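You operate a simulated robot arm through the tools that you are given. There is no shell and no other tool.

You are at the controls of a simulated robot arm. One attempt, no reset.

JOB
Restart the router, press Link, then switch on the aerial box, aerials up.
Fine: wait for the router's second green lamp before Link; raise the folded aerial after Link; three green lamps end lit on each box; the other aerials and the clip stay.

It is judged by the outcome, as a careful person would: the job done as asked, and still so three seconds after it is handed in. It fails if anything else is knocked over, pushed out of place, dropped, spilled or broken.

ROBOT AND FRAMES
A 7-joint arm with a three-finger gripper, fixed in place. Base frame: the origin is at the foot of the arm, x ahead of it, y to its left, z up. Readings come in mm, rad, newtons and seconds.
With the tool pointing down near the work surface it reaches from about 400 to 940 mm from the base axis. Its first joint turns from -2.897 to 2.897 rad. Payload 2.69 kg.
The tool frame sits at the grasp point between the pads (the TCP): z along the fingers, y along the line on which they close. The tips reach 29 mm beyond it. The gripper opens to 120 mm. The gripper's body begins 78 mm behind the TCP.
Orientation is told as [roll, pitch, yaw] about the base's x, y, z axes, in that order, counted from this pose: with the fingers straight down and closing along the base's y, the tool's x points along the base's -x, its y along +y and its z along -z.

CONTROLS
- The arm moves only by the tool servo_tool. Its argument "plan" is text: rows parted by semicolons, each of 7 numbers parted by spaces: the gripper command, from -1 (shut) to 1 (fully open), values between in proportion, then the shift along the tool's x, y, z in units of 30 mm (1.0 is 30 mm), then the turn, a rotation vector about the tool's x, y, z in units of 6 degrees (1.0 is 6 degrees). In form: hand tx ty tz rx ry rz; .... A call has 1 to 20 rows; each row shifts and turns the commanded pose from where the row before left it, along the tool's axes as they then stand. A call with a number of a shift or a turn outside -1 to 1 is refused whole. Rows are played at 5 a second. More than 50 mm and 0.15 rad between two rows, or a gripper value outside its range, and nothing of the call is played. Where a pose cannot be reached the arm comes as near as it can. A force on the tool above 50 N (or 10 N above the force at the start of the call, whichever is more), or a blocked arm, ends the call early, and 0.2 s more pass. Each finger halts on what it meets, pressing with about 37 N; the grip force reading is that of the motor and also rises with nothing between the fingers. The clock runs only during rows and for 0.2 s after the last one: add rows that do not move to give the fingers time. The reply holds the time, the measured pose of the TCP, the force on the tool along the base axes, the opening and the grip force, in the units named above and with some noise, with the torque about the TCP (base axes, N m) and any sound that the robot's microphone picked up.
- Cameras (640 x 400 px; columns grow to the right, rows downward): "scene" is fixed at [51, 644.8, 1678.8]; the picture's right is [-0.63, -0.77, 0.00], its down [-0.56, 0.46, -0.69] and it looks along [0.53, -0.44, -0.72] (base axes); focal length 218 px, centre (320, 200). "wrist" rides on the gripper at [63, 0, -104] in the tool frame; the picture's right is [0.00, 1.00, 0.00], its down [-0.83, 0.00, -0.56] and it looks along [-0.56, 0.00, 0.83] (tool axes); focal length 275 px, centre (320, 200). There is no depth. A picture from a camera that has moved, and an enlarged one, comes with that camera's place and axes in the base frame and with its lens. The place of the scene camera against the robot may be out by one fixed shift of up to 12 mm in any direction.
- grab_frame(camera): a new picture of that camera. It takes no simulated time.
- lift_body(by): slides the trunk up (or, below 0, down) by that many mm; the arm rides with it, the base frame stays. It gives what a move gives, with no picture.
- enlarge(camera, box): a new picture of the part [left, top, right, bottom] of that camera's present view, enlarged. It takes no simulated time.
- finish_job(): hands the job in; it is judged then, once.

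Places have to be worked out from the pictures, the camera data and where the tool is seen. Open the gripper and draw the arm clear of the work before you hand the job in, unless the task says otherwise.

The tools are called after ">>>" as a command line: name --argument value ..., lists and objects as JSON in quotes. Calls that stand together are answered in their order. servo_tool: Moves the arm, as the interface text tells. Its arguments: {"type":"object","properties":{"plan":{"type":"string"}},"required":["plan"]} The other tools are called the same way: lift_body (by) slides the trunk up or down; grab_frame (camera) takes a picture; enlarge (camera, box) takes an enlarged picture of a part of a camera's view; finish_job () hands the job in.

At the start:

```text
clock: 0.0
eef_pos: [449.5, 358.7, 1450.1]
orientation: [0.0, -0.001, -0.001]
ft_force: [-0.1, -0.2, 0.5]
torque: [-0.02, -0.03, -0.01]
finger_gap: 120.1
gripper_force: 0.1
trunk travel left (down, up): [-450.0, 136.0]
```

scene: 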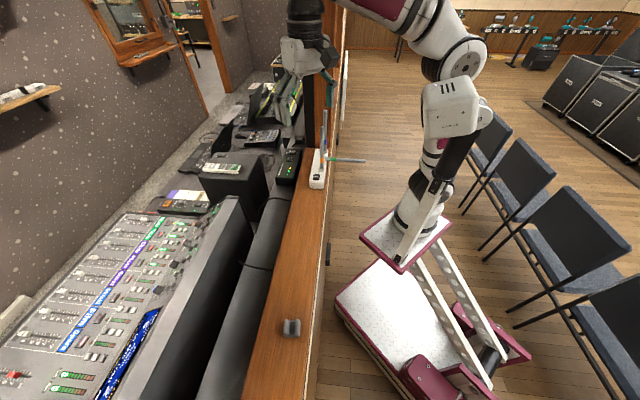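
wrist: 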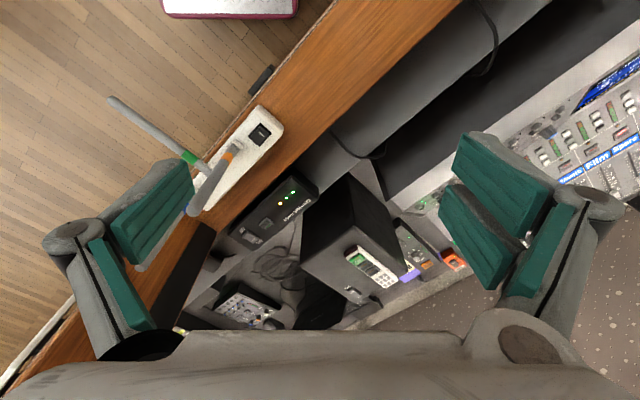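

The wrist view shows a white aerial box on a wooden ledge and a black router just beyond it. I'll look closer at both before moving.

>>> enlarge --camera "wrist" --box '[90, 80, 330, 260]'

>>> enlarge --camera "scene" --box '[240, 80, 400, 200]'

>>> enlarge --camera "wrist" --box '[220, 160, 340, 250]'

```text
2.22 times, centred on (210, 170) of wrist
camera zoom: at [386.2, 357.9, 1554.8], right [0.0, 1.0, 0.0], down [0.83, 0.0, 0.56], along [0.56, 0.0, -0.83], focal length 612 px, centre (564, 267)
```

zoom: 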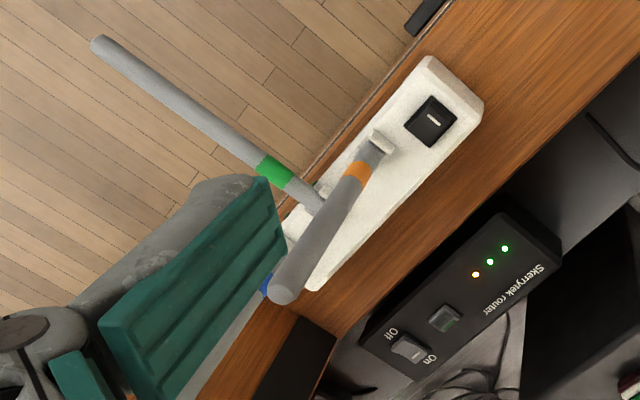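

```text
3.33 times, centred on (320, 140) of scene
camera zoom: at [51.0, 644.8, 1678.8], right [-0.63, -0.77, 0.0], down [-0.56, 0.46, -0.69], along [0.53, -0.44, -0.72], focal length 728 px, centre (320, 400)
```

zoom: 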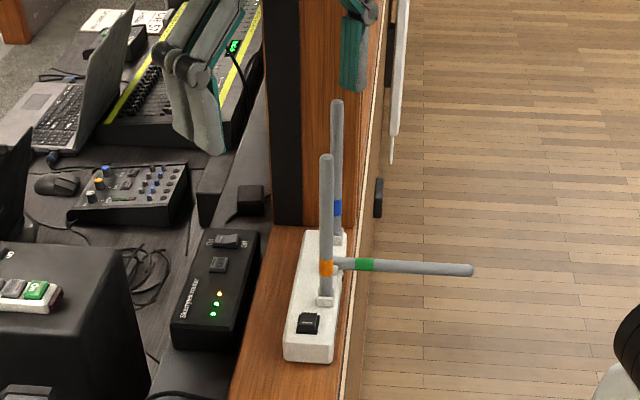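

```text
4.44 times, centred on (280, 205) of wrist
camera zoom: at [386.2, 357.9, 1554.8], right [0.0, 1.0, 0.0], down [0.83, 0.0, 0.56], along [0.56, 0.0, -0.83], focal length 1224 px, centre (498, 178)
```

zoom: 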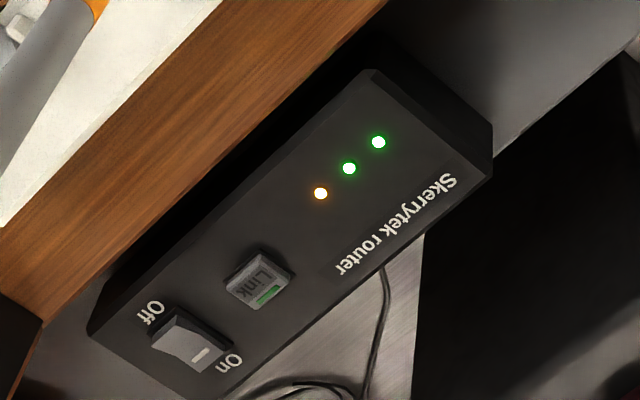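

The aerial box switch triangulates to about (528, 272, 1172) and the router's rocker to about (763, 217, 1130). Next I'll look closely at the clip, the aerial hinges and the box switch.

>>> enlarge --camera "scene" --box '[260, 300, 324, 340]'

>>> enlarge --camera "scene" --box '[296, 140, 376, 190]'

>>> enlarge --camera "wrist" --box '[190, 100, 290, 210]'

>>> enlarge --camera "scene" --box '[270, 130, 334, 170]'

```text
10.00 times, centred on (292, 320) of scene
camera zoom: at [51.0, 644.8, 1678.8], right [-0.63, -0.77, 0.0], down [-0.56, 0.46, -0.69], along [0.53, -0.44, -0.72], focal length 2185 px, centre (600, -1000)
```

zoom: 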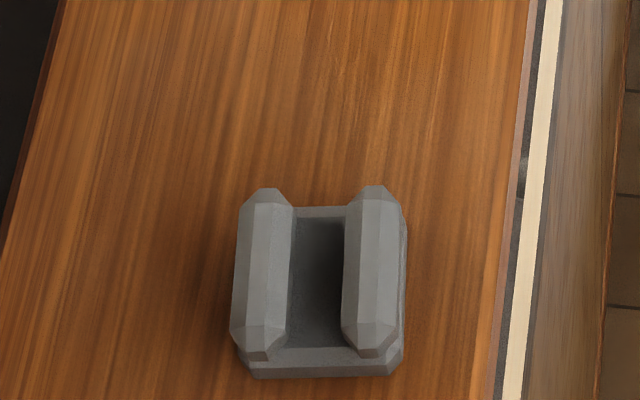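

```text
8.00 times, centred on (336, 165) of scene
camera zoom: at [51.0, 644.8, 1678.8], right [-0.63, -0.77, 0.0], down [-0.56, 0.46, -0.69], along [0.53, -0.44, -0.72], focal length 1748 px, centre (192, 480)
```

zoom: 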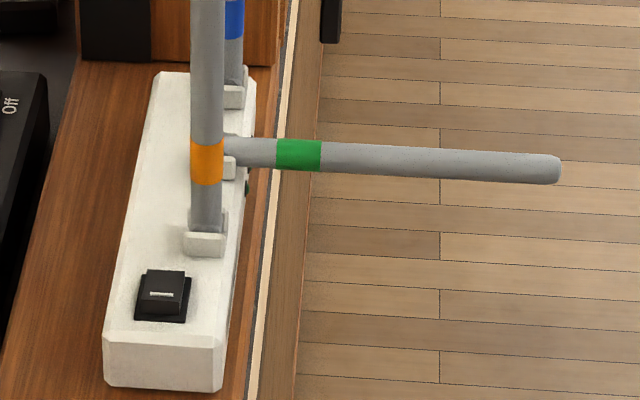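

```text
3.64 times, centred on (240, 155) of wrist
camera zoom: at [386.2, 357.9, 1554.8], right [0.0, 1.0, 0.0], down [0.83, 0.0, 0.56], along [0.56, 0.0, -0.83], focal length 1001 px, centre (611, 364)
```

zoom: 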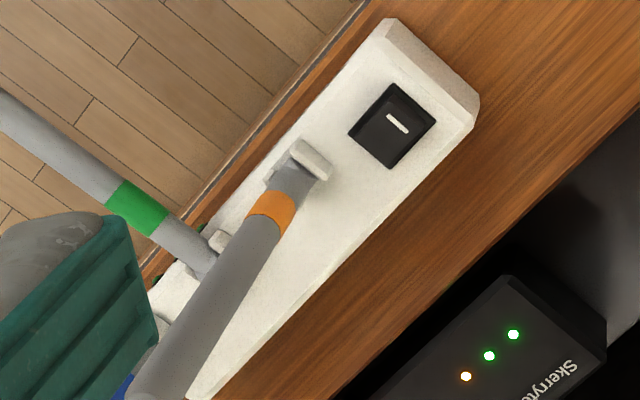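

```text
10.00 times, centred on (302, 150) of scene
camera zoom: at [51.0, 644.8, 1678.8], right [-0.63, -0.77, 0.0], down [-0.56, 0.46, -0.69], along [0.53, -0.44, -0.72], focal length 2185 px, centre (500, 700)
```

zoom: 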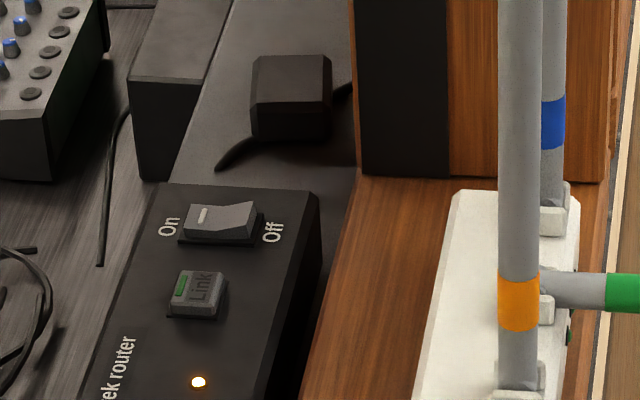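

The box sits on the ledge beside a post, with the router just beyond. I'll close the fingers and turn the hand about -42° in place, so the camera sits away from the post and the closing axis runs across the ledge. Then I'll look again.

>>> servo_tool --plan "-1 0 0 0 0 0 1; -1 0 0 0 0 0 1; -1 0 0 0 0 0 1; -1 0 0 0 0 0 1; -1 0 0 0 0 0 1; -1 0 0 0 0 0 1; -1 0 0 0 0 0 1; -1 0 0 0 0 0 0; -1 0 0 0 0 0 0"

>>> grab_frame --camera "wrist"

>>> grab_frame --camera "scene"

```text
clock: 2.0
eef_pos: [449.9, 359.0, 1450.0]
orientation: [-0.001, -0.001, -0.734]
ft_force: [-0.2, 0.0, -0.3]
torque: [-0.03, -0.01, -0.01]
finger_gap: 0.1
gripper_force: 28.8
trunk travel left (down, up): [-450.0, 136.0]
```

```text
taken
camera wrist: at [402.4, 400.2, 1554.8], right [0.67, 0.75, 0.0], down [0.62, -0.55, 0.56], along [0.41, -0.37, -0.83], focal length 275 px, centre (320, 200)
```

wrist: 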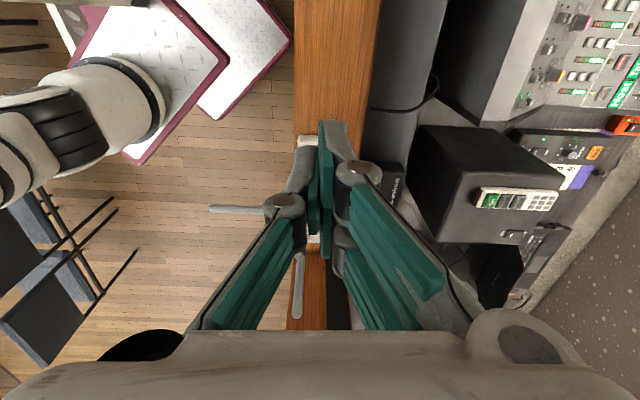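

```text
taken
```

scene: 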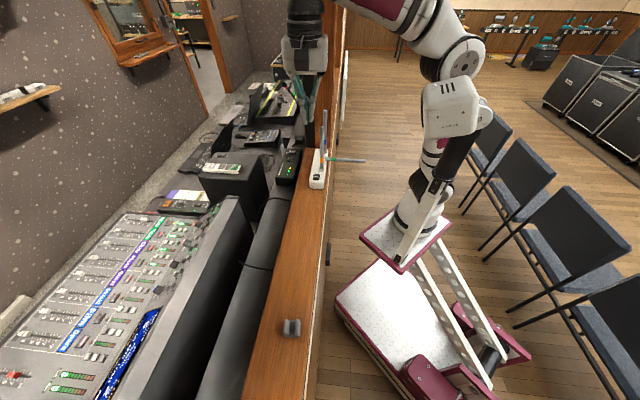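

The ledge now lies vertical in the wrist view, so the yaw matches it. I'll travel at this height along the ledge and outward, to hover short of the router, then look.

>>> servo_tool --plan "-1 -0.93 0.5 0 0 0 0; -1 -0.93 0.5 0 0 0 0; -1 -0.93 0.5 0 0 0 0; -1 -0.93 0.5 0 0 0 0; -1 -0.93 0.5 0 0 0 0; -1 -0.93 0.5 0 0 0 0; -1 -0.93 0.5 0 0 0 0; -1 0 0 0 0 0 0"

>>> grab_frame --camera "wrist"

>>> grab_frame --camera "scene"

```text
clock: 3.8
eef_pos: [609.3, 315.7, 1448.7]
orientation: [0.004, -0.001, -0.734]
ft_force: [0.3, 0.4, 0.0]
torque: [-0.02, 0.01, -0.01]
finger_gap: 0.1
gripper_force: 28.9
out of reach, approached as far as the arm can: row 6, 7
trunk travel left (down, up): [-450.0, 136.0]
```

```text
taken
camera wrist: at [562.9, 357.3, 1552.3], right [0.67, 0.75, 0.0], down [0.62, -0.55, 0.56], along [0.42, -0.37, -0.83], focal length 275 px, centre (320, 200)
```

wrist: 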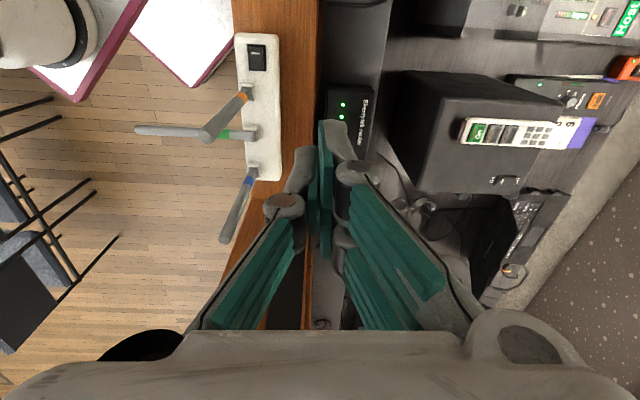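

```text
taken
```

scene: 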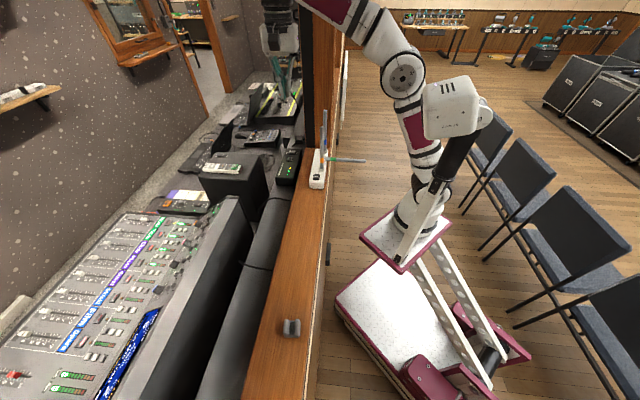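

At this height the reach tops out around 690 mm. Raising the trunk gives more reach and lifts the forearm clear of the aerials, so I'll do that.

>>> lift_body --by 136

>>> grab_frame --camera "scene"

>>> grab_frame --camera "wrist"

```text
clock: 5.4
eef_pos: [488.4, 305.3, 1556.4]
orientation: [-0.056, 0.012, -0.756]
ft_force: [-0.6, 0.9, 0.1]
torque: [0.0, 0.01, -0.01]
finger_gap: 0.0
gripper_force: 29.1
trunk travel left (down, up): [-586.0, 0.0]
```

```text
taken
```

scene: 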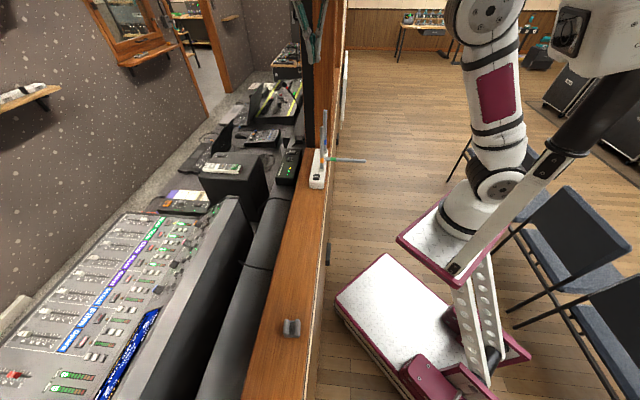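

```text
taken
camera wrist: at [447.5, 353.3, 1661.6], right [0.68, 0.73, -0.06], down [0.63, -0.55, 0.54], along [0.37, -0.41, -0.84], focal length 275 px, centre (320, 200)
```

wrist: 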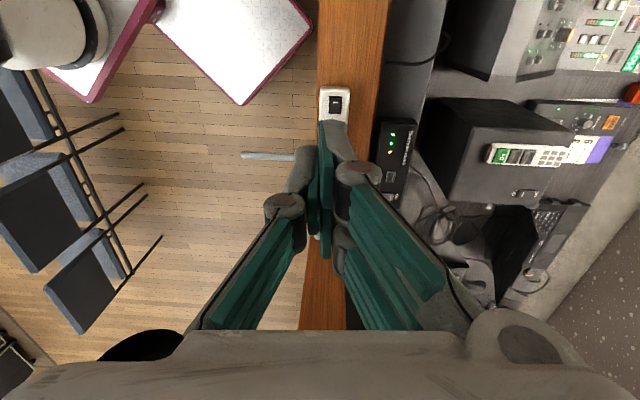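

The lift shifted the tool back as well as up, and the orientation changed slightly. A short hold will show whether the pose is settled.

>>> servo_tool --plan "-1 0 0 0 0 0 0; -1 0 0 0 0 0 0"

>>> lift_body --by -36

>>> grab_frame --camera "scene"

```text
clock: 6.2
eef_pos: [472.6, 315.7, 1556.0]
orientation: [-0.066, 0.007, -0.752]
ft_force: [0.1, 0.0, -0.2]
torque: [0.01, 0.0, -0.01]
finger_gap: 0.0
gripper_force: 28.3
trunk travel left (down, up): [-586.0, 0.0]
stopped in row 2: the arm was blocked; the commanded pose is now the measured one
```

```text
clock: 7.0
eef_pos: [476.4, 311.4, 1524.6]
orientation: [-0.054, 0.004, -0.756]
ft_force: [0.2, -1.1, 0.2]
torque: [-0.05, -0.03, 0.0]
finger_gap: 0.0
gripper_force: 28.6
trunk travel left (down, up): [-550.0, 36.0]
```

```text
taken
```

scene: 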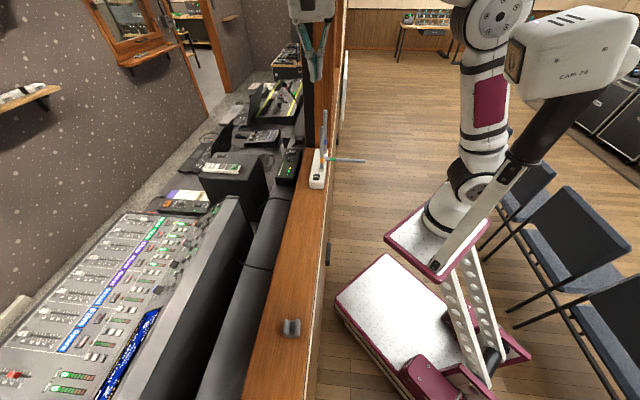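

The arm was reported blocked, and the cause may be the out-of-reach target or a contact. I'll hold again to check that it's stable, and look through the wrist camera.

>>> servo_tool --plan "-1 0 0 0 0 0 0; -1 0 0 0 0 0 0; -1 0 0 0 0 0 0"

>>> grab_frame --camera "wrist"

>>> enlarge --camera "scene" --box '[250, 0, 410, 100]'

>>> enlarge --camera "scene" --box '[380, 0, 640, 280]'

```text
clock: 7.8
eef_pos: [477.4, 311.3, 1523.1]
orientation: [-0.056, 0.002, -0.757]
ft_force: [0.8, 0.0, -0.4]
torque: [0.01, 0.0, 0.01]
finger_gap: 0.0
gripper_force: 28.8
trunk travel left (down, up): [-550.0, 36.0]
```

```text
taken
camera wrist: at [436.0, 358.9, 1627.7], right [0.68, 0.73, -0.06], down [0.63, -0.55, 0.55], along [0.37, -0.41, -0.83], focal length 275 px, centre (320, 200)
```

wrist: 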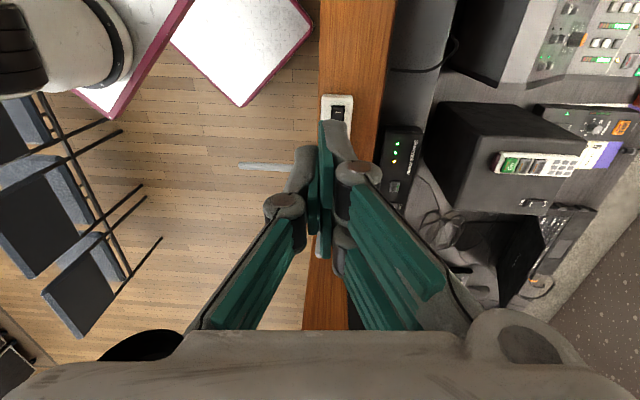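

```text
4.00 times, centred on (330, 50) of scene
camera zoom: at [51.0, 644.8, 1678.8], right [-0.63, -0.77, 0.0], down [-0.56, 0.46, -0.69], along [0.53, -0.44, -0.72], focal length 874 px, centre (280, 800)
```

zoom: 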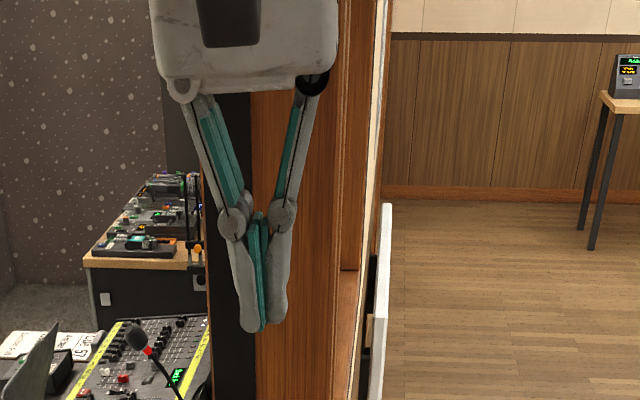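

```text
1.43 times, centred on (510, 140) of scene
camera zoom: at [51.0, 644.8, 1678.8], right [-0.63, -0.77, 0.0], down [-0.56, 0.46, -0.69], along [0.53, -0.44, -0.72], focal length 312 px, centre (49, 286)
```

zoom: 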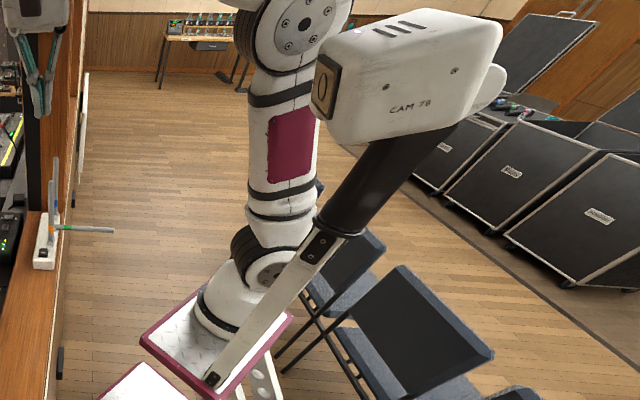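

The arm is stable now and nothing has been disturbed. I'll straighten the orientation, then move outward over the router line and down to about z 1400, which should be in easier reach.

>>> servo_tool --plan "-1 0 0 0 -0.53 0 -0.23; -1 0 0.8 0.4 0 0 0; -1 0 0.8 0.8 0 0 0; -1 0 0.8 0.8 0 0 0; -1 0 0.8 0.8 0 0 0; -1 0 0.8 0.8 0 0 0; -1 0 0 0.4 0 0 0; -1 0 0 0 0 0 0"

>>> grab_frame --camera "wrist"

>>> grab_frame --camera "scene"

```text
clock: 9.6
eef_pos: [556.3, 401.6, 1401.6]
orientation: [0.0, 0.006, -0.733]
ft_force: [-0.1, -0.1, 1.0]
torque: [-0.04, 0.0, -0.01]
finger_gap: 0.2
gripper_force: 28.6
trunk travel left (down, up): [-550.0, 36.0]
```

```text
taken
camera wrist: at [511.5, 443.3, 1506.9], right [0.67, 0.75, 0.0], down [0.62, -0.55, 0.55], along [0.41, -0.37, -0.83], focal length 275 px, centre (320, 200)
```

wrist: 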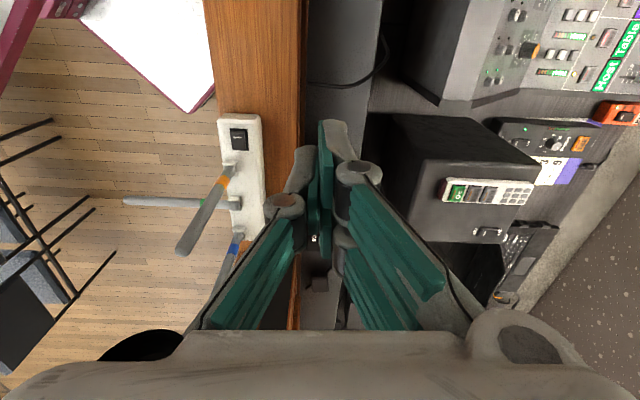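

```text
taken
```

scene: 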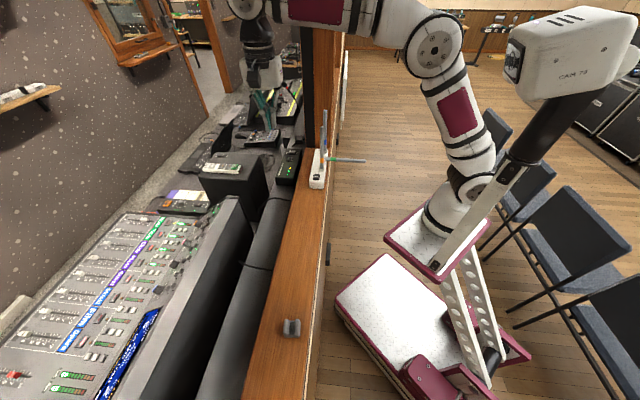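

Comparing pictures, the trunk's rail is inclined, so raising it also carries the arm back. The present setting should still reach. I'll tilt the hand 18° so the wrist leans away from the post, then move toward a point above the router's rocker.

>>> servo_tool --plan "-1 0 0 0 0 -1 0; -1 0 0 0 0 -1 0; -1 0 0 0 0 -1 0; -1 -0.71 0 0.7125 0 0 0; -1 -0.71 0 0.7125 0 0 0; -1 -0.71 0 0.7125 0 0 0; -1 -0.71 0 0.7125 0 0 0; -1 -0.71 0 0.7125 0 0 0; -1 -0.71 0 0.7125 0 0 0; -1 0 0 0 0 0 0"

>>> grab_frame --camera "wrist"

>>> grab_frame --camera "scene"

```text
clock: 11.8
eef_pos: [677.0, 295.1, 1317.6]
orientation: [-0.001, -0.31, -0.733]
ft_force: [0.5, 0.7, -0.8]
torque: [0.02, 0.01, 0.01]
finger_gap: 0.0
gripper_force: 28.2
trunk travel left (down, up): [-550.0, 36.0]
```

```text
taken
camera wrist: at [609.2, 356.4, 1399.3], right [0.67, 0.75, 0.0], down [0.47, -0.41, 0.78], along [0.58, -0.52, -0.62], focal length 275 px, centre (320, 200)
```

wrist: 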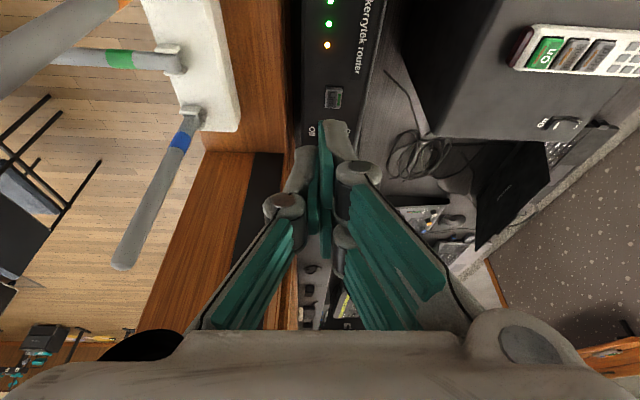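

```text
taken
```

scene: 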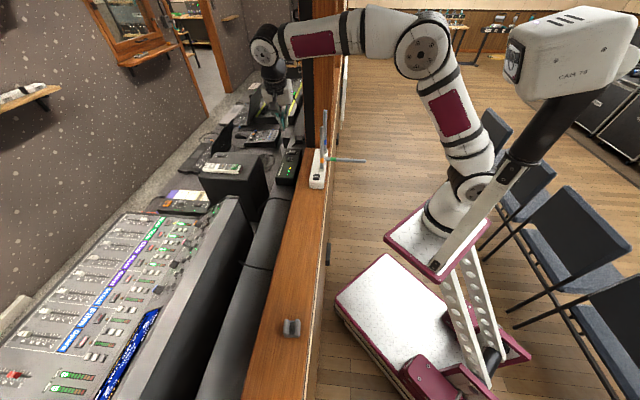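

Good view: Link is near (a=379 along the ledge, b=686 outward) and the rocker is just under the fingertip. I'll enlarge to measure the router's face.

>>> enlarge --camera "wrist" --box '[270, 0, 430, 150]'

>>> enlarge --camera "scene" --box '[260, 100, 340, 150]'

```text
2.67 times, centred on (350, 75) of wrist
camera zoom: at [609.2, 356.4, 1399.3], right [0.67, 0.75, 0.0], down [0.47, -0.41, 0.78], along [0.58, -0.52, -0.62], focal length 734 px, centre (240, 533)
```

zoom: 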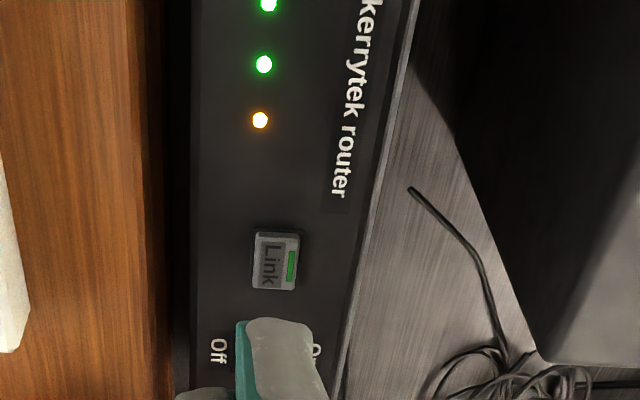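

```text
8.00 times, centred on (300, 125) of scene
camera zoom: at [51.0, 644.8, 1678.8], right [-0.63, -0.77, 0.0], down [-0.56, 0.46, -0.69], along [0.53, -0.44, -0.72], focal length 1748 px, centre (480, 800)
```

zoom: 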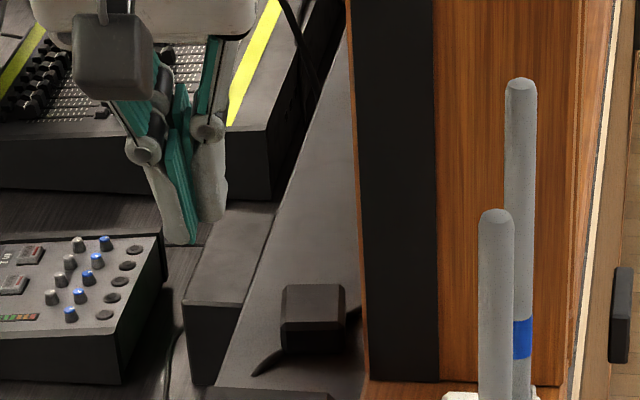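

The height estimates for the router disagree (about 1100 against 1130). I'll descend part way to get better parallax before touching anything.

>>> servo_tool --plan "-1 -0.264 0 0.803 0 0 0; -1 -0.264 0 0.803 0 0 0; -1 -0.264 0 0.803 0 0 0; -1 -0.264 0 0.803 0 0 0; -1 -0.264 0 0.803 0 0 0; -1 0 0 0 0 0 0"

>>> grab_frame --camera "wrist"

>>> enlarge --camera "wrist" --box '[240, 0, 440, 150]'

>>> enlarge --camera "scene" --box '[240, 60, 360, 180]'

```text
clock: 13.2
eef_pos: [732.0, 244.6, 1215.1]
orientation: [-0.002, -0.309, -0.732]
ft_force: [0.8, -0.2, 0.1]
torque: [-0.01, -0.05, -0.04]
finger_gap: 0.1
gripper_force: 28.2
trunk travel left (down, up): [-550.0, 36.0]
```

```text
taken
camera wrist: at [663.4, 305.7, 1295.9], right [0.67, 0.75, 0.0], down [0.47, -0.41, 0.78], along [0.58, -0.52, -0.62], focal length 275 px, centre (320, 200)
```

wrist: 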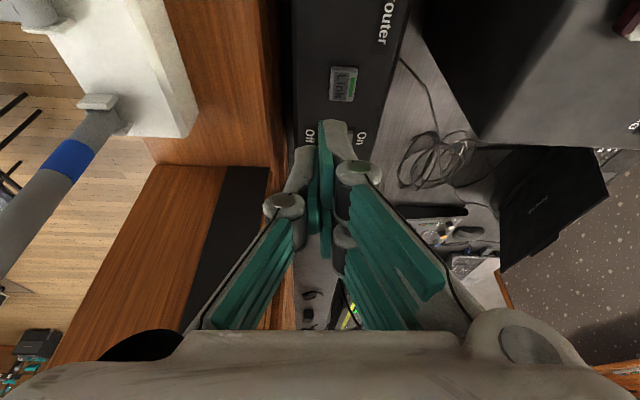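

```text
2.67 times, centred on (340, 75) of wrist
camera zoom: at [663.4, 305.7, 1295.9], right [0.67, 0.75, 0.0], down [0.47, -0.41, 0.78], along [0.58, -0.52, -0.62], focal length 734 px, centre (267, 533)
```

zoom: 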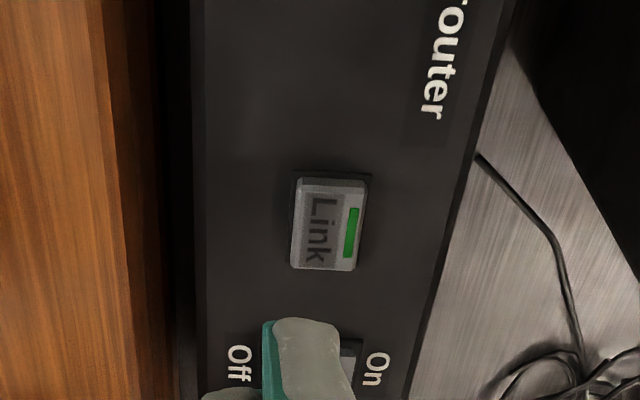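

```text
3.33 times, centred on (300, 120) of scene
camera zoom: at [51.0, 644.8, 1678.8], right [-0.63, -0.77, 0.0], down [-0.56, 0.46, -0.69], along [0.53, -0.44, -0.72], focal length 728 px, centre (387, 467)
```

zoom: 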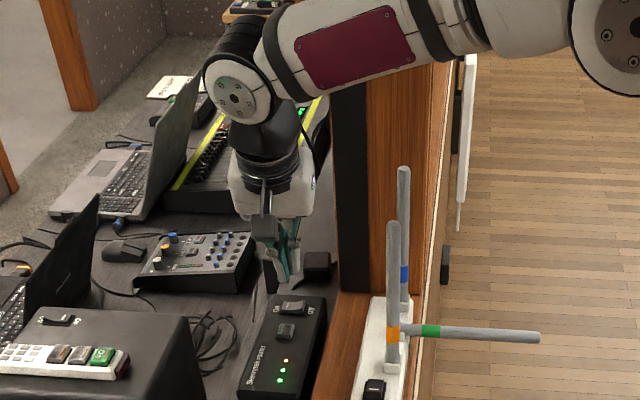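

Two views agree: the rocker centre is near a=448, b=684 with the face at z≈1098, and the post face is about 27 mm further on. I'll hover the closed tips about 30 mm above the Off half, which is the ledge side.

>>> servo_tool --plan "-1 -0.378 -0.016 0.624 0 0 0; -1 -0.378 -0.016 0.624 0 0 0; -1 -0.378 -0.016 0.624 0 0 0; -1 -0.378 -0.016 0.624 0 0 0; -1 0 0 0 0 0 0"

>>> grab_frame --camera "wrist"

>>> enlarge --camera "wrist" --box '[240, 30, 440, 180]'

>>> enlarge --camera "scene" --box '[260, 110, 350, 180]'

```text
clock: 14.4
eef_pos: [779.5, 199.4, 1159.3]
orientation: [0.001, -0.309, -0.732]
ft_force: [0.3, 0.3, 1.1]
torque: [-0.01, -0.04, -0.01]
finger_gap: 0.1
gripper_force: 28.4
trunk travel left (down, up): [-550.0, 36.0]
```

```text
taken
camera wrist: at [711.5, 260.3, 1239.0], right [0.67, 0.75, 0.0], down [0.47, -0.41, 0.78], along [0.58, -0.52, -0.62], focal length 275 px, centre (320, 200)
```

wrist: 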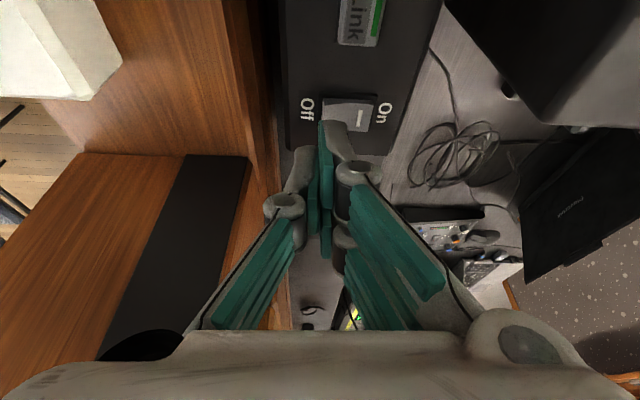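

```text
2.67 times, centred on (340, 105) of wrist
camera zoom: at [711.5, 260.3, 1239.0], right [0.67, 0.75, 0.0], down [0.47, -0.41, 0.78], along [0.58, -0.52, -0.62], focal length 734 px, centre (267, 453)
```

zoom: 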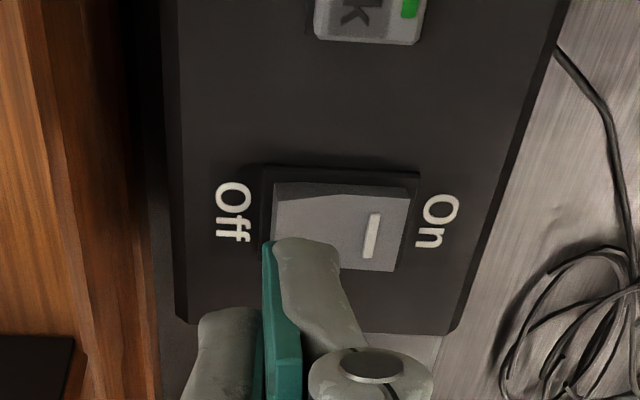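

```text
5.71 times, centred on (305, 145) of scene
camera zoom: at [51.0, 644.8, 1678.8], right [-0.63, -0.77, 0.0], down [-0.56, 0.46, -0.69], along [0.53, -0.44, -0.72], focal length 1249 px, centre (406, 514)
```

zoom: 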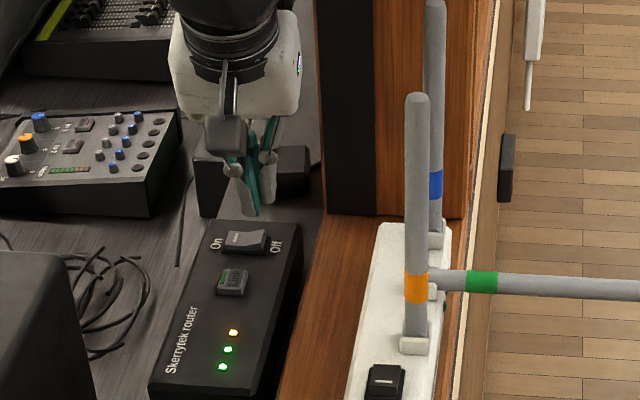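

The tips hang just short of the rocker, but the two fingertips don't look symmetric in the wrist view. I'll look at them closely before pressing.

>>> enlarge --camera "wrist" --box '[270, 90, 390, 190]'

>>> enlarge --camera "scene" --box '[285, 120, 325, 156]'

```text
4.00 times, centred on (330, 140) of wrist
camera zoom: at [711.5, 260.3, 1239.0], right [0.67, 0.75, 0.0], down [0.47, -0.41, 0.78], along [0.58, -0.52, -0.62], focal length 1101 px, centre (280, 440)
```

zoom: 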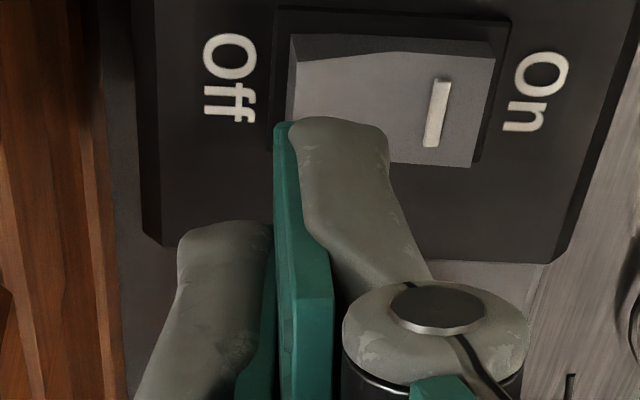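

```text
11.11 times, centred on (305, 138) of scene
camera zoom: at [51.0, 644.8, 1678.8], right [-0.63, -0.77, 0.0], down [-0.56, 0.46, -0.69], along [0.53, -0.44, -0.72], focal length 2428 px, centre (487, 889)
```

zoom: 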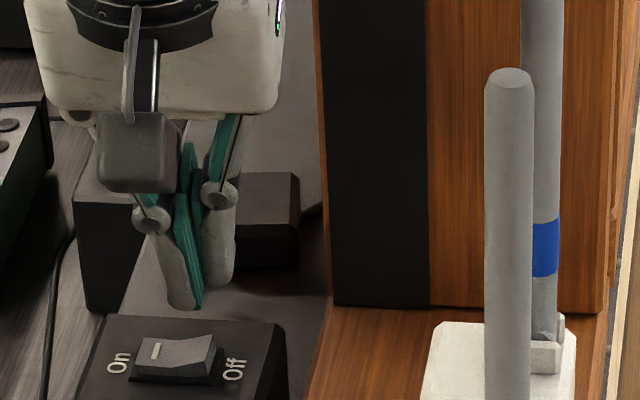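

The fingers are staggered, and the finger on the On side will touch first. I'll shift 14 mm along toward the post so the contact edge lands on the rocker, drop 12 mm, and check again.

>>> servo_tool --plan "-1 -0.322 0 0.523 0 0 0; -1 0 0 0 0 0 0"

>>> enlarge --camera "wrist" --box '[270, 70, 390, 170]'

>>> enlarge --camera "scene" --box '[285, 120, 325, 156]'

```text
clock: 15.0
eef_pos: [788.8, 189.3, 1147.3]
orientation: [-0.002, -0.309, -0.732]
ft_force: [-0.3, -1.1, -0.1]
torque: [-0.01, -0.01, -0.05]
finger_gap: 0.0
gripper_force: 28.3
trunk travel left (down, up): [-550.0, 36.0]
```

```text
4.00 times, centred on (330, 120) of wrist
camera zoom: at [721.6, 251.1, 1227.0], right [0.67, 0.75, 0.0], down [0.47, -0.41, 0.78], along [0.58, -0.52, -0.62], focal length 1101 px, centre (280, 520)
```

zoom: 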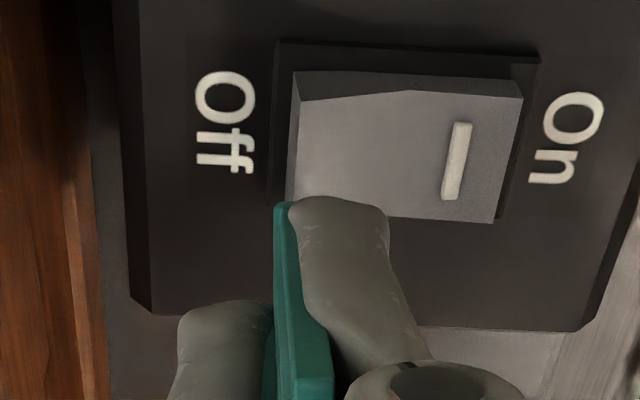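

```text
11.11 times, centred on (305, 138) of scene
camera zoom: at [51.0, 644.8, 1678.8], right [-0.63, -0.77, 0.0], down [-0.56, 0.46, -0.69], along [0.53, -0.44, -0.72], focal length 2428 px, centre (487, 889)
```

zoom: 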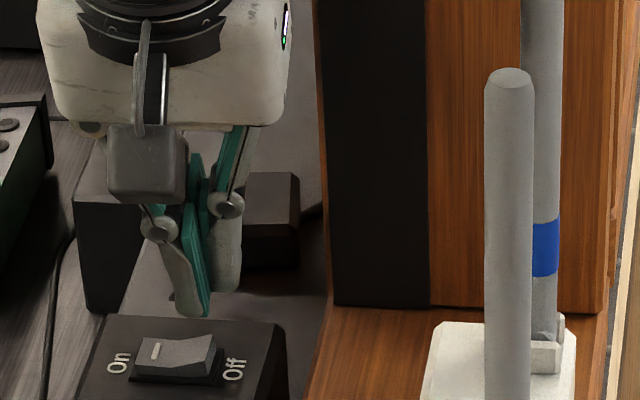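

The contact edge is now at a≈454, within the rocker's length, and overlaps the outer part of the Off half. I'll lower it vertically in small steps with a slight outward nudge and watch the force.

>>> servo_tool --plan "-1 0.051 0.04 0.159 0 0 0; -1 0.051 0.02 0.159 0 0 0; -1 0.025 0 0.079 0 0 0; -1 0 0 0 0 0 0"

>>> enlarge --camera "scene" --box '[270, 130, 310, 166]'

>>> enlarge --camera "wrist" --box '[270, 70, 390, 170]'

```text
clock: 16.0
eef_pos: [790.9, 190.1, 1133.7]
orientation: [-0.001, -0.309, -0.734]
ft_force: [-0.4, -0.3, 0.0]
torque: [0.01, 0.03, 0.0]
finger_gap: 0.2
gripper_force: 28.6
trunk travel left (down, up): [-550.0, 36.0]
```

```text
11.11 times, centred on (290, 148) of scene
camera zoom: at [51.0, 644.8, 1678.8], right [-0.63, -0.77, 0.0], down [-0.56, 0.46, -0.69], along [0.53, -0.44, -0.72], focal length 2428 px, centre (653, 778)
```

zoom: 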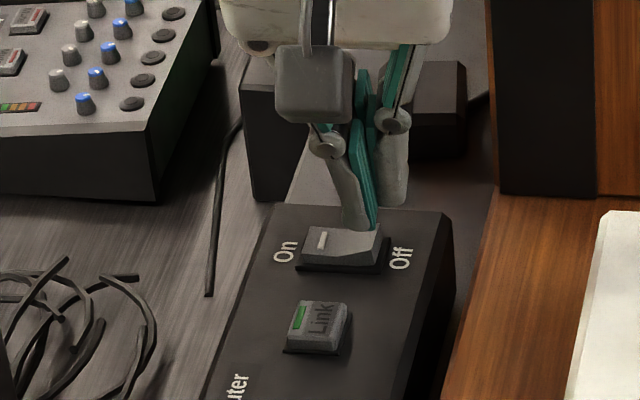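

```text
4.00 times, centred on (330, 120) of wrist
camera zoom: at [722.3, 251.7, 1214.8], right [0.67, 0.75, 0.0], down [0.47, -0.41, 0.78], along [0.58, -0.52, -0.62], focal length 1101 px, centre (280, 520)
```

zoom: 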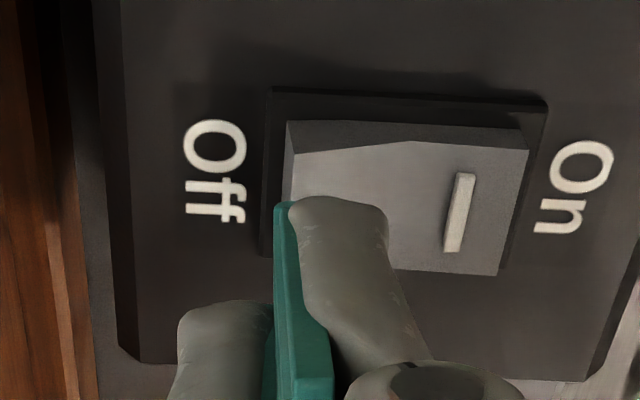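

No contact yet, with the lowest tip edge at z≈1101. I'll keep going down gently.

>>> servo_tool --plan "-1 0.0305 0 0.0952 0 0 0; -1 0.0305 0 0.0952 0 0 0; -1 0.0305 0 0.0952 0 0 0; -1 0 0 0 0 0 0"

>>> enlarge --camera "scene" --box '[270, 130, 310, 166]'

>>> enlarge --camera "wrist" --box '[270, 70, 390, 170]'

```text
clock: 17.0
eef_pos: [790.1, 189.2, 1126.4]
orientation: [-0.002, -0.31, -0.735]
ft_force: [-1.3, 0.3, 1.4]
torque: [0.02, 0.05, 0.03]
finger_gap: 0.2
gripper_force: 28.4
trunk travel left (down, up): [-550.0, 36.0]
```

```text
11.11 times, centred on (290, 148) of scene
camera zoom: at [51.0, 644.8, 1678.8], right [-0.63, -0.77, 0.0], down [-0.56, 0.46, -0.69], along [0.53, -0.44, -0.72], focal length 2428 px, centre (653, 778)
```

zoom: 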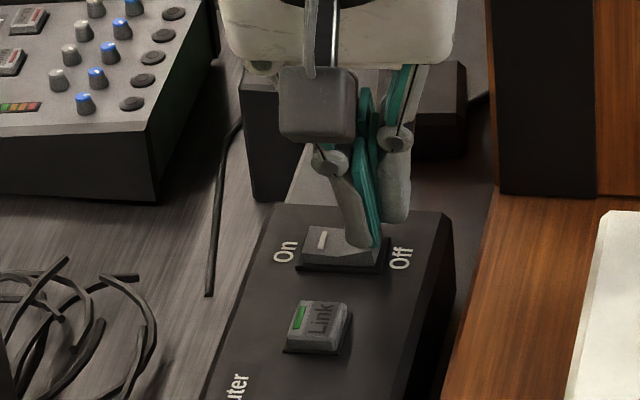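

```text
4.00 times, centred on (330, 120) of wrist
camera zoom: at [722.7, 251.0, 1206.4], right [0.67, 0.75, 0.0], down [0.47, -0.41, 0.78], along [0.58, -0.52, -0.62], focal length 1101 px, centre (280, 520)
```

zoom: 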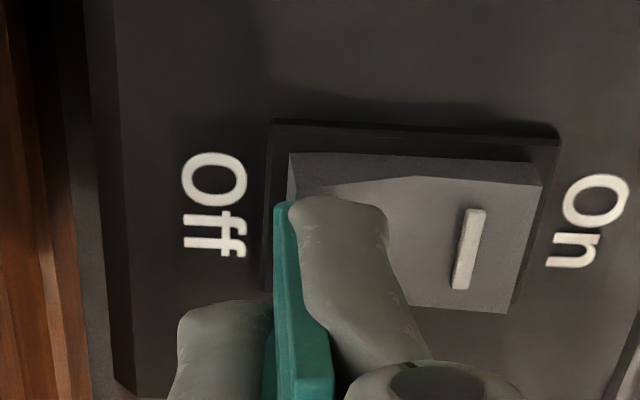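

The tip is just touching, at about 1 N. I'll press another few millimetres.

>>> servo_tool --plan "-1 0.0305 0 0.0952 0 0 0; -1 0.0305 0 0.0952 0 0 0; -1 0 0 0 0 0 0"

>>> enlarge --camera "wrist" --box '[270, 70, 390, 170]'

>>> enlarge --camera "scene" --box '[265, 135, 315, 180]'

```text
clock: 17.8
eef_pos: [790.6, 190.1, 1123.3]
orientation: [0.003, -0.313, -0.734]
ft_force: [-6.4, -1.9, 31.3]
torque: [0.38, 0.34, 0.1]
finger_gap: 0.1
gripper_force: 28.3
trunk travel left (down, up): [-550.0, 36.0]
```

```text
4.00 times, centred on (330, 120) of wrist
camera zoom: at [722.1, 250.8, 1203.1], right [0.67, 0.75, 0.0], down [0.46, -0.41, 0.78], along [0.59, -0.52, -0.62], focal length 1101 px, centre (280, 520)
```

zoom: 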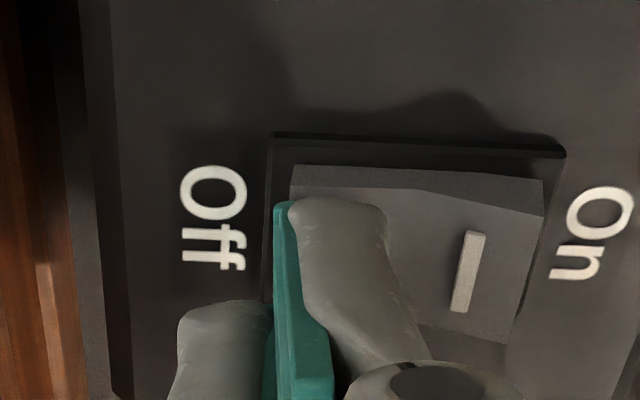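

```text
8.89 times, centred on (290, 158) of scene
camera zoom: at [51.0, 644.8, 1678.8], right [-0.63, -0.77, 0.0], down [-0.56, 0.46, -0.69], along [0.53, -0.44, -0.72], focal length 1942 px, centre (587, 578)
```

zoom: 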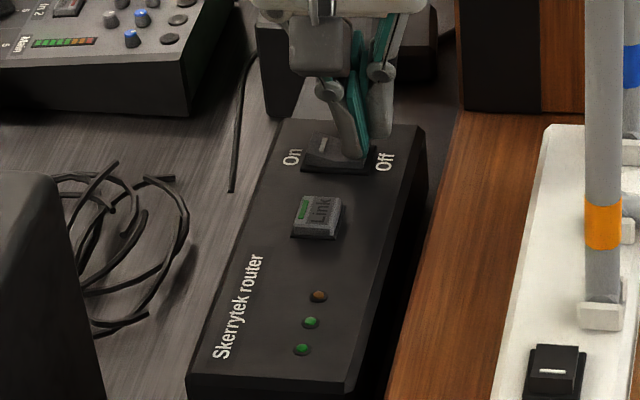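

The rocker flipped to Off and the lamps went dark. I'll lift clear, step 24 mm over to the On half, hover and check.

>>> servo_tool --plan "-1 -0.1 0 -0.32 0 0 0; -1 -0.1 0 -0.32 0 0 0; -1 0 0.4 0 0 0 0; -1 0 0.4 0 0 0 0; -1 0 0 0 0 0 0"

>>> enlarge --camera "wrist" --box '[250, 70, 390, 190]'

>>> enlarge --camera "scene" --box '[265, 135, 315, 180]'

```text
clock: 19.0
eef_pos: [807.3, 208.4, 1139.9]
orientation: [0.0, -0.309, -0.733]
ft_force: [0.3, 0.5, 0.4]
torque: [0.01, 0.0, -0.02]
finger_gap: 0.2
gripper_force: 28.3
trunk travel left (down, up): [-550.0, 36.0]
```

```text
3.33 times, centred on (320, 130) of wrist
camera zoom: at [738.5, 270.2, 1220.0], right [0.67, 0.75, 0.0], down [0.47, -0.41, 0.78], along [0.58, -0.52, -0.62], focal length 918 px, centre (320, 433)
```

zoom: 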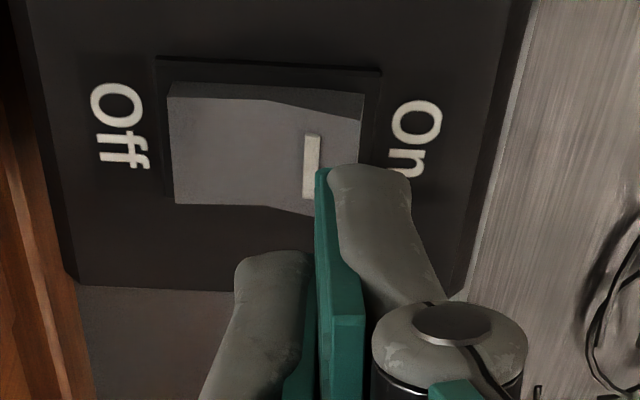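

```text
8.89 times, centred on (290, 158) of scene
camera zoom: at [51.0, 644.8, 1678.8], right [-0.63, -0.77, 0.0], down [-0.56, 0.46, -0.69], along [0.53, -0.44, -0.72], focal length 1942 px, centre (587, 578)
```

zoom: 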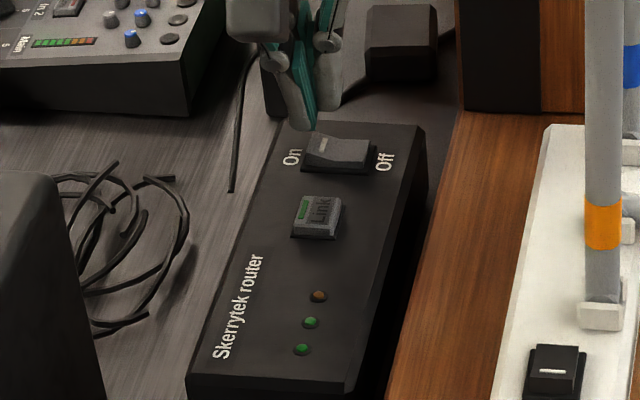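

The rocker sits in Off with its On end raised, right under the tip. I'll press that end down the same way to the same depth.

>>> servo_tool --plan "-1 0.0407 -0.06 0.127 0 0 0; -1 0.0407 0 0.127 0 0 0; -1 0.0407 0 0.127 0 0 0; -1 0.0407 0 0.127 0 0 0; -1 0.0254 0 0.0793 0 0 0; -1 0.0254 0 0.0793 0 0 0"

>>> enlarge --camera "scene" --box '[265, 135, 315, 180]'

>>> enlarge --camera "wrist" --box '[250, 70, 390, 190]'

```text
clock: 20.4
eef_pos: [806.4, 206.0, 1122.9]
orientation: [0.004, -0.316, -0.733]
ft_force: [-5.5, -2.8, 29.8]
torque: [0.2, 0.47, 0.12]
finger_gap: 0.1
gripper_force: 28.7
trunk travel left (down, up): [-550.0, 36.0]
```

```text
8.89 times, centred on (290, 158) of scene
camera zoom: at [51.0, 644.8, 1678.8], right [-0.63, -0.77, 0.0], down [-0.56, 0.46, -0.69], along [0.53, -0.44, -0.72], focal length 1942 px, centre (587, 578)
```

zoom: 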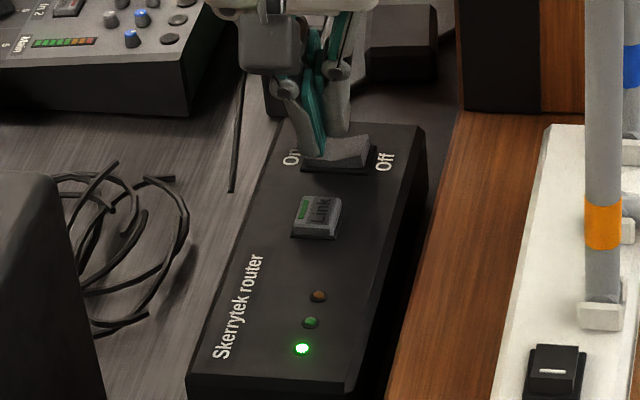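

```text
3.33 times, centred on (320, 130) of wrist
camera zoom: at [737.1, 267.4, 1203.5], right [0.67, 0.75, 0.0], down [0.46, -0.41, 0.79], along [0.59, -0.52, -0.62], focal length 918 px, centre (320, 433)
```

zoom: 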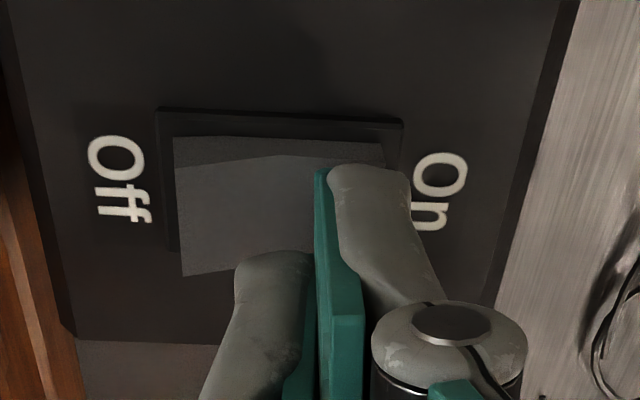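

The On press worked and the first green lamp is lit. I'll lift off and hover over Link without touching it while the router boots.

>>> servo_tool --plan "-1 -0.1525 0 -0.476 0 0 0; -1 -0.1525 0 -0.476 0 0 0; -1 0.904 -0.15 -0.29 0 0 0; -1 0.904 -0.15 -0.29 0 0 0; -1 0 0 0 0 0 0"

>>> enlarge --camera "scene" --box '[265, 135, 315, 180]'

>>> enlarge --camera "wrist" --box '[250, 50, 390, 170]'

```text
clock: 21.6
eef_pos: [758.1, 238.2, 1149.3]
orientation: [-0.002, -0.308, -0.732]
ft_force: [0.4, -0.1, 0.1]
torque: [-0.03, 0.01, 0.01]
finger_gap: 0.0
gripper_force: 28.3
trunk travel left (down, up): [-550.0, 36.0]
```

```text
8.89 times, centred on (290, 158) of scene
camera zoom: at [51.0, 644.8, 1678.8], right [-0.63, -0.77, 0.0], down [-0.56, 0.46, -0.69], along [0.53, -0.44, -0.72], focal length 1942 px, centre (587, 578)
```

zoom: 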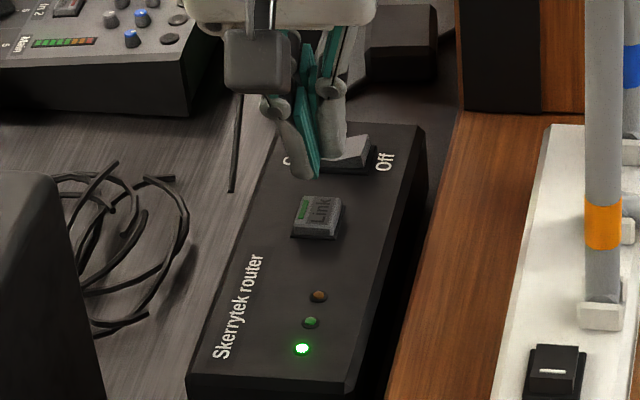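

```text
3.33 times, centred on (320, 110) of wrist
camera zoom: at [690.4, 299.7, 1229.2], right [0.67, 0.75, 0.0], down [0.47, -0.41, 0.78], along [0.58, -0.52, -0.62], focal length 918 px, centre (320, 500)
```

zoom: 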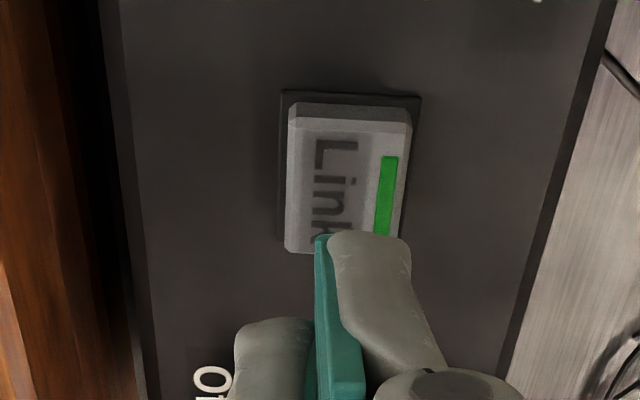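

The hover lines up with Link's centre at about (400, 689). Only the first lamp is lit, so I'll hold still and check.

>>> servo_tool --plan "-1 0 0 0 0 0 0; -1 0 0 0 0 0 0; -1 0 0 0 0 0 0; -1 0 0 0 0 0 0; -1 0 0 0 0 0 0; -1 0 0 0 0 0 0; -1 0 0 0 0 0 0; -1 0 0 0 0 0 0; -1 0 0 0 0 0 0; -1 0 0 0 0 0 0"

>>> enlarge --camera "scene" --box '[265, 135, 315, 180]'

```text
clock: 23.8
eef_pos: [758.0, 239.3, 1149.3]
orientation: [-0.001, -0.309, -0.733]
ft_force: [0.4, -0.1, 0.7]
torque: [0.02, 0.01, 0.0]
finger_gap: 0.0
gripper_force: 28.3
trunk travel left (down, up): [-550.0, 36.0]
```

```text
8.89 times, centred on (290, 158) of scene
camera zoom: at [51.0, 644.8, 1678.8], right [-0.63, -0.77, 0.0], down [-0.56, 0.46, -0.69], along [0.53, -0.44, -0.72], focal length 1942 px, centre (587, 578)
```

zoom: 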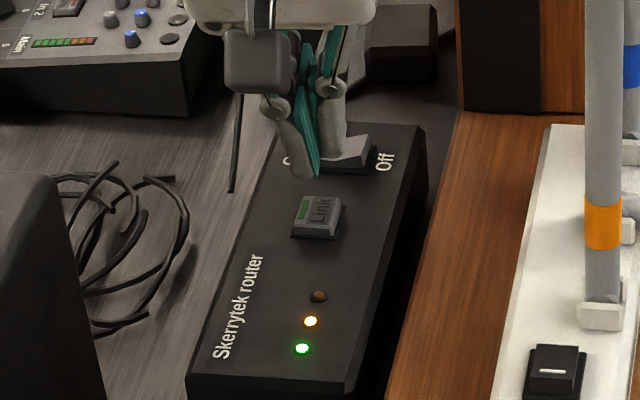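

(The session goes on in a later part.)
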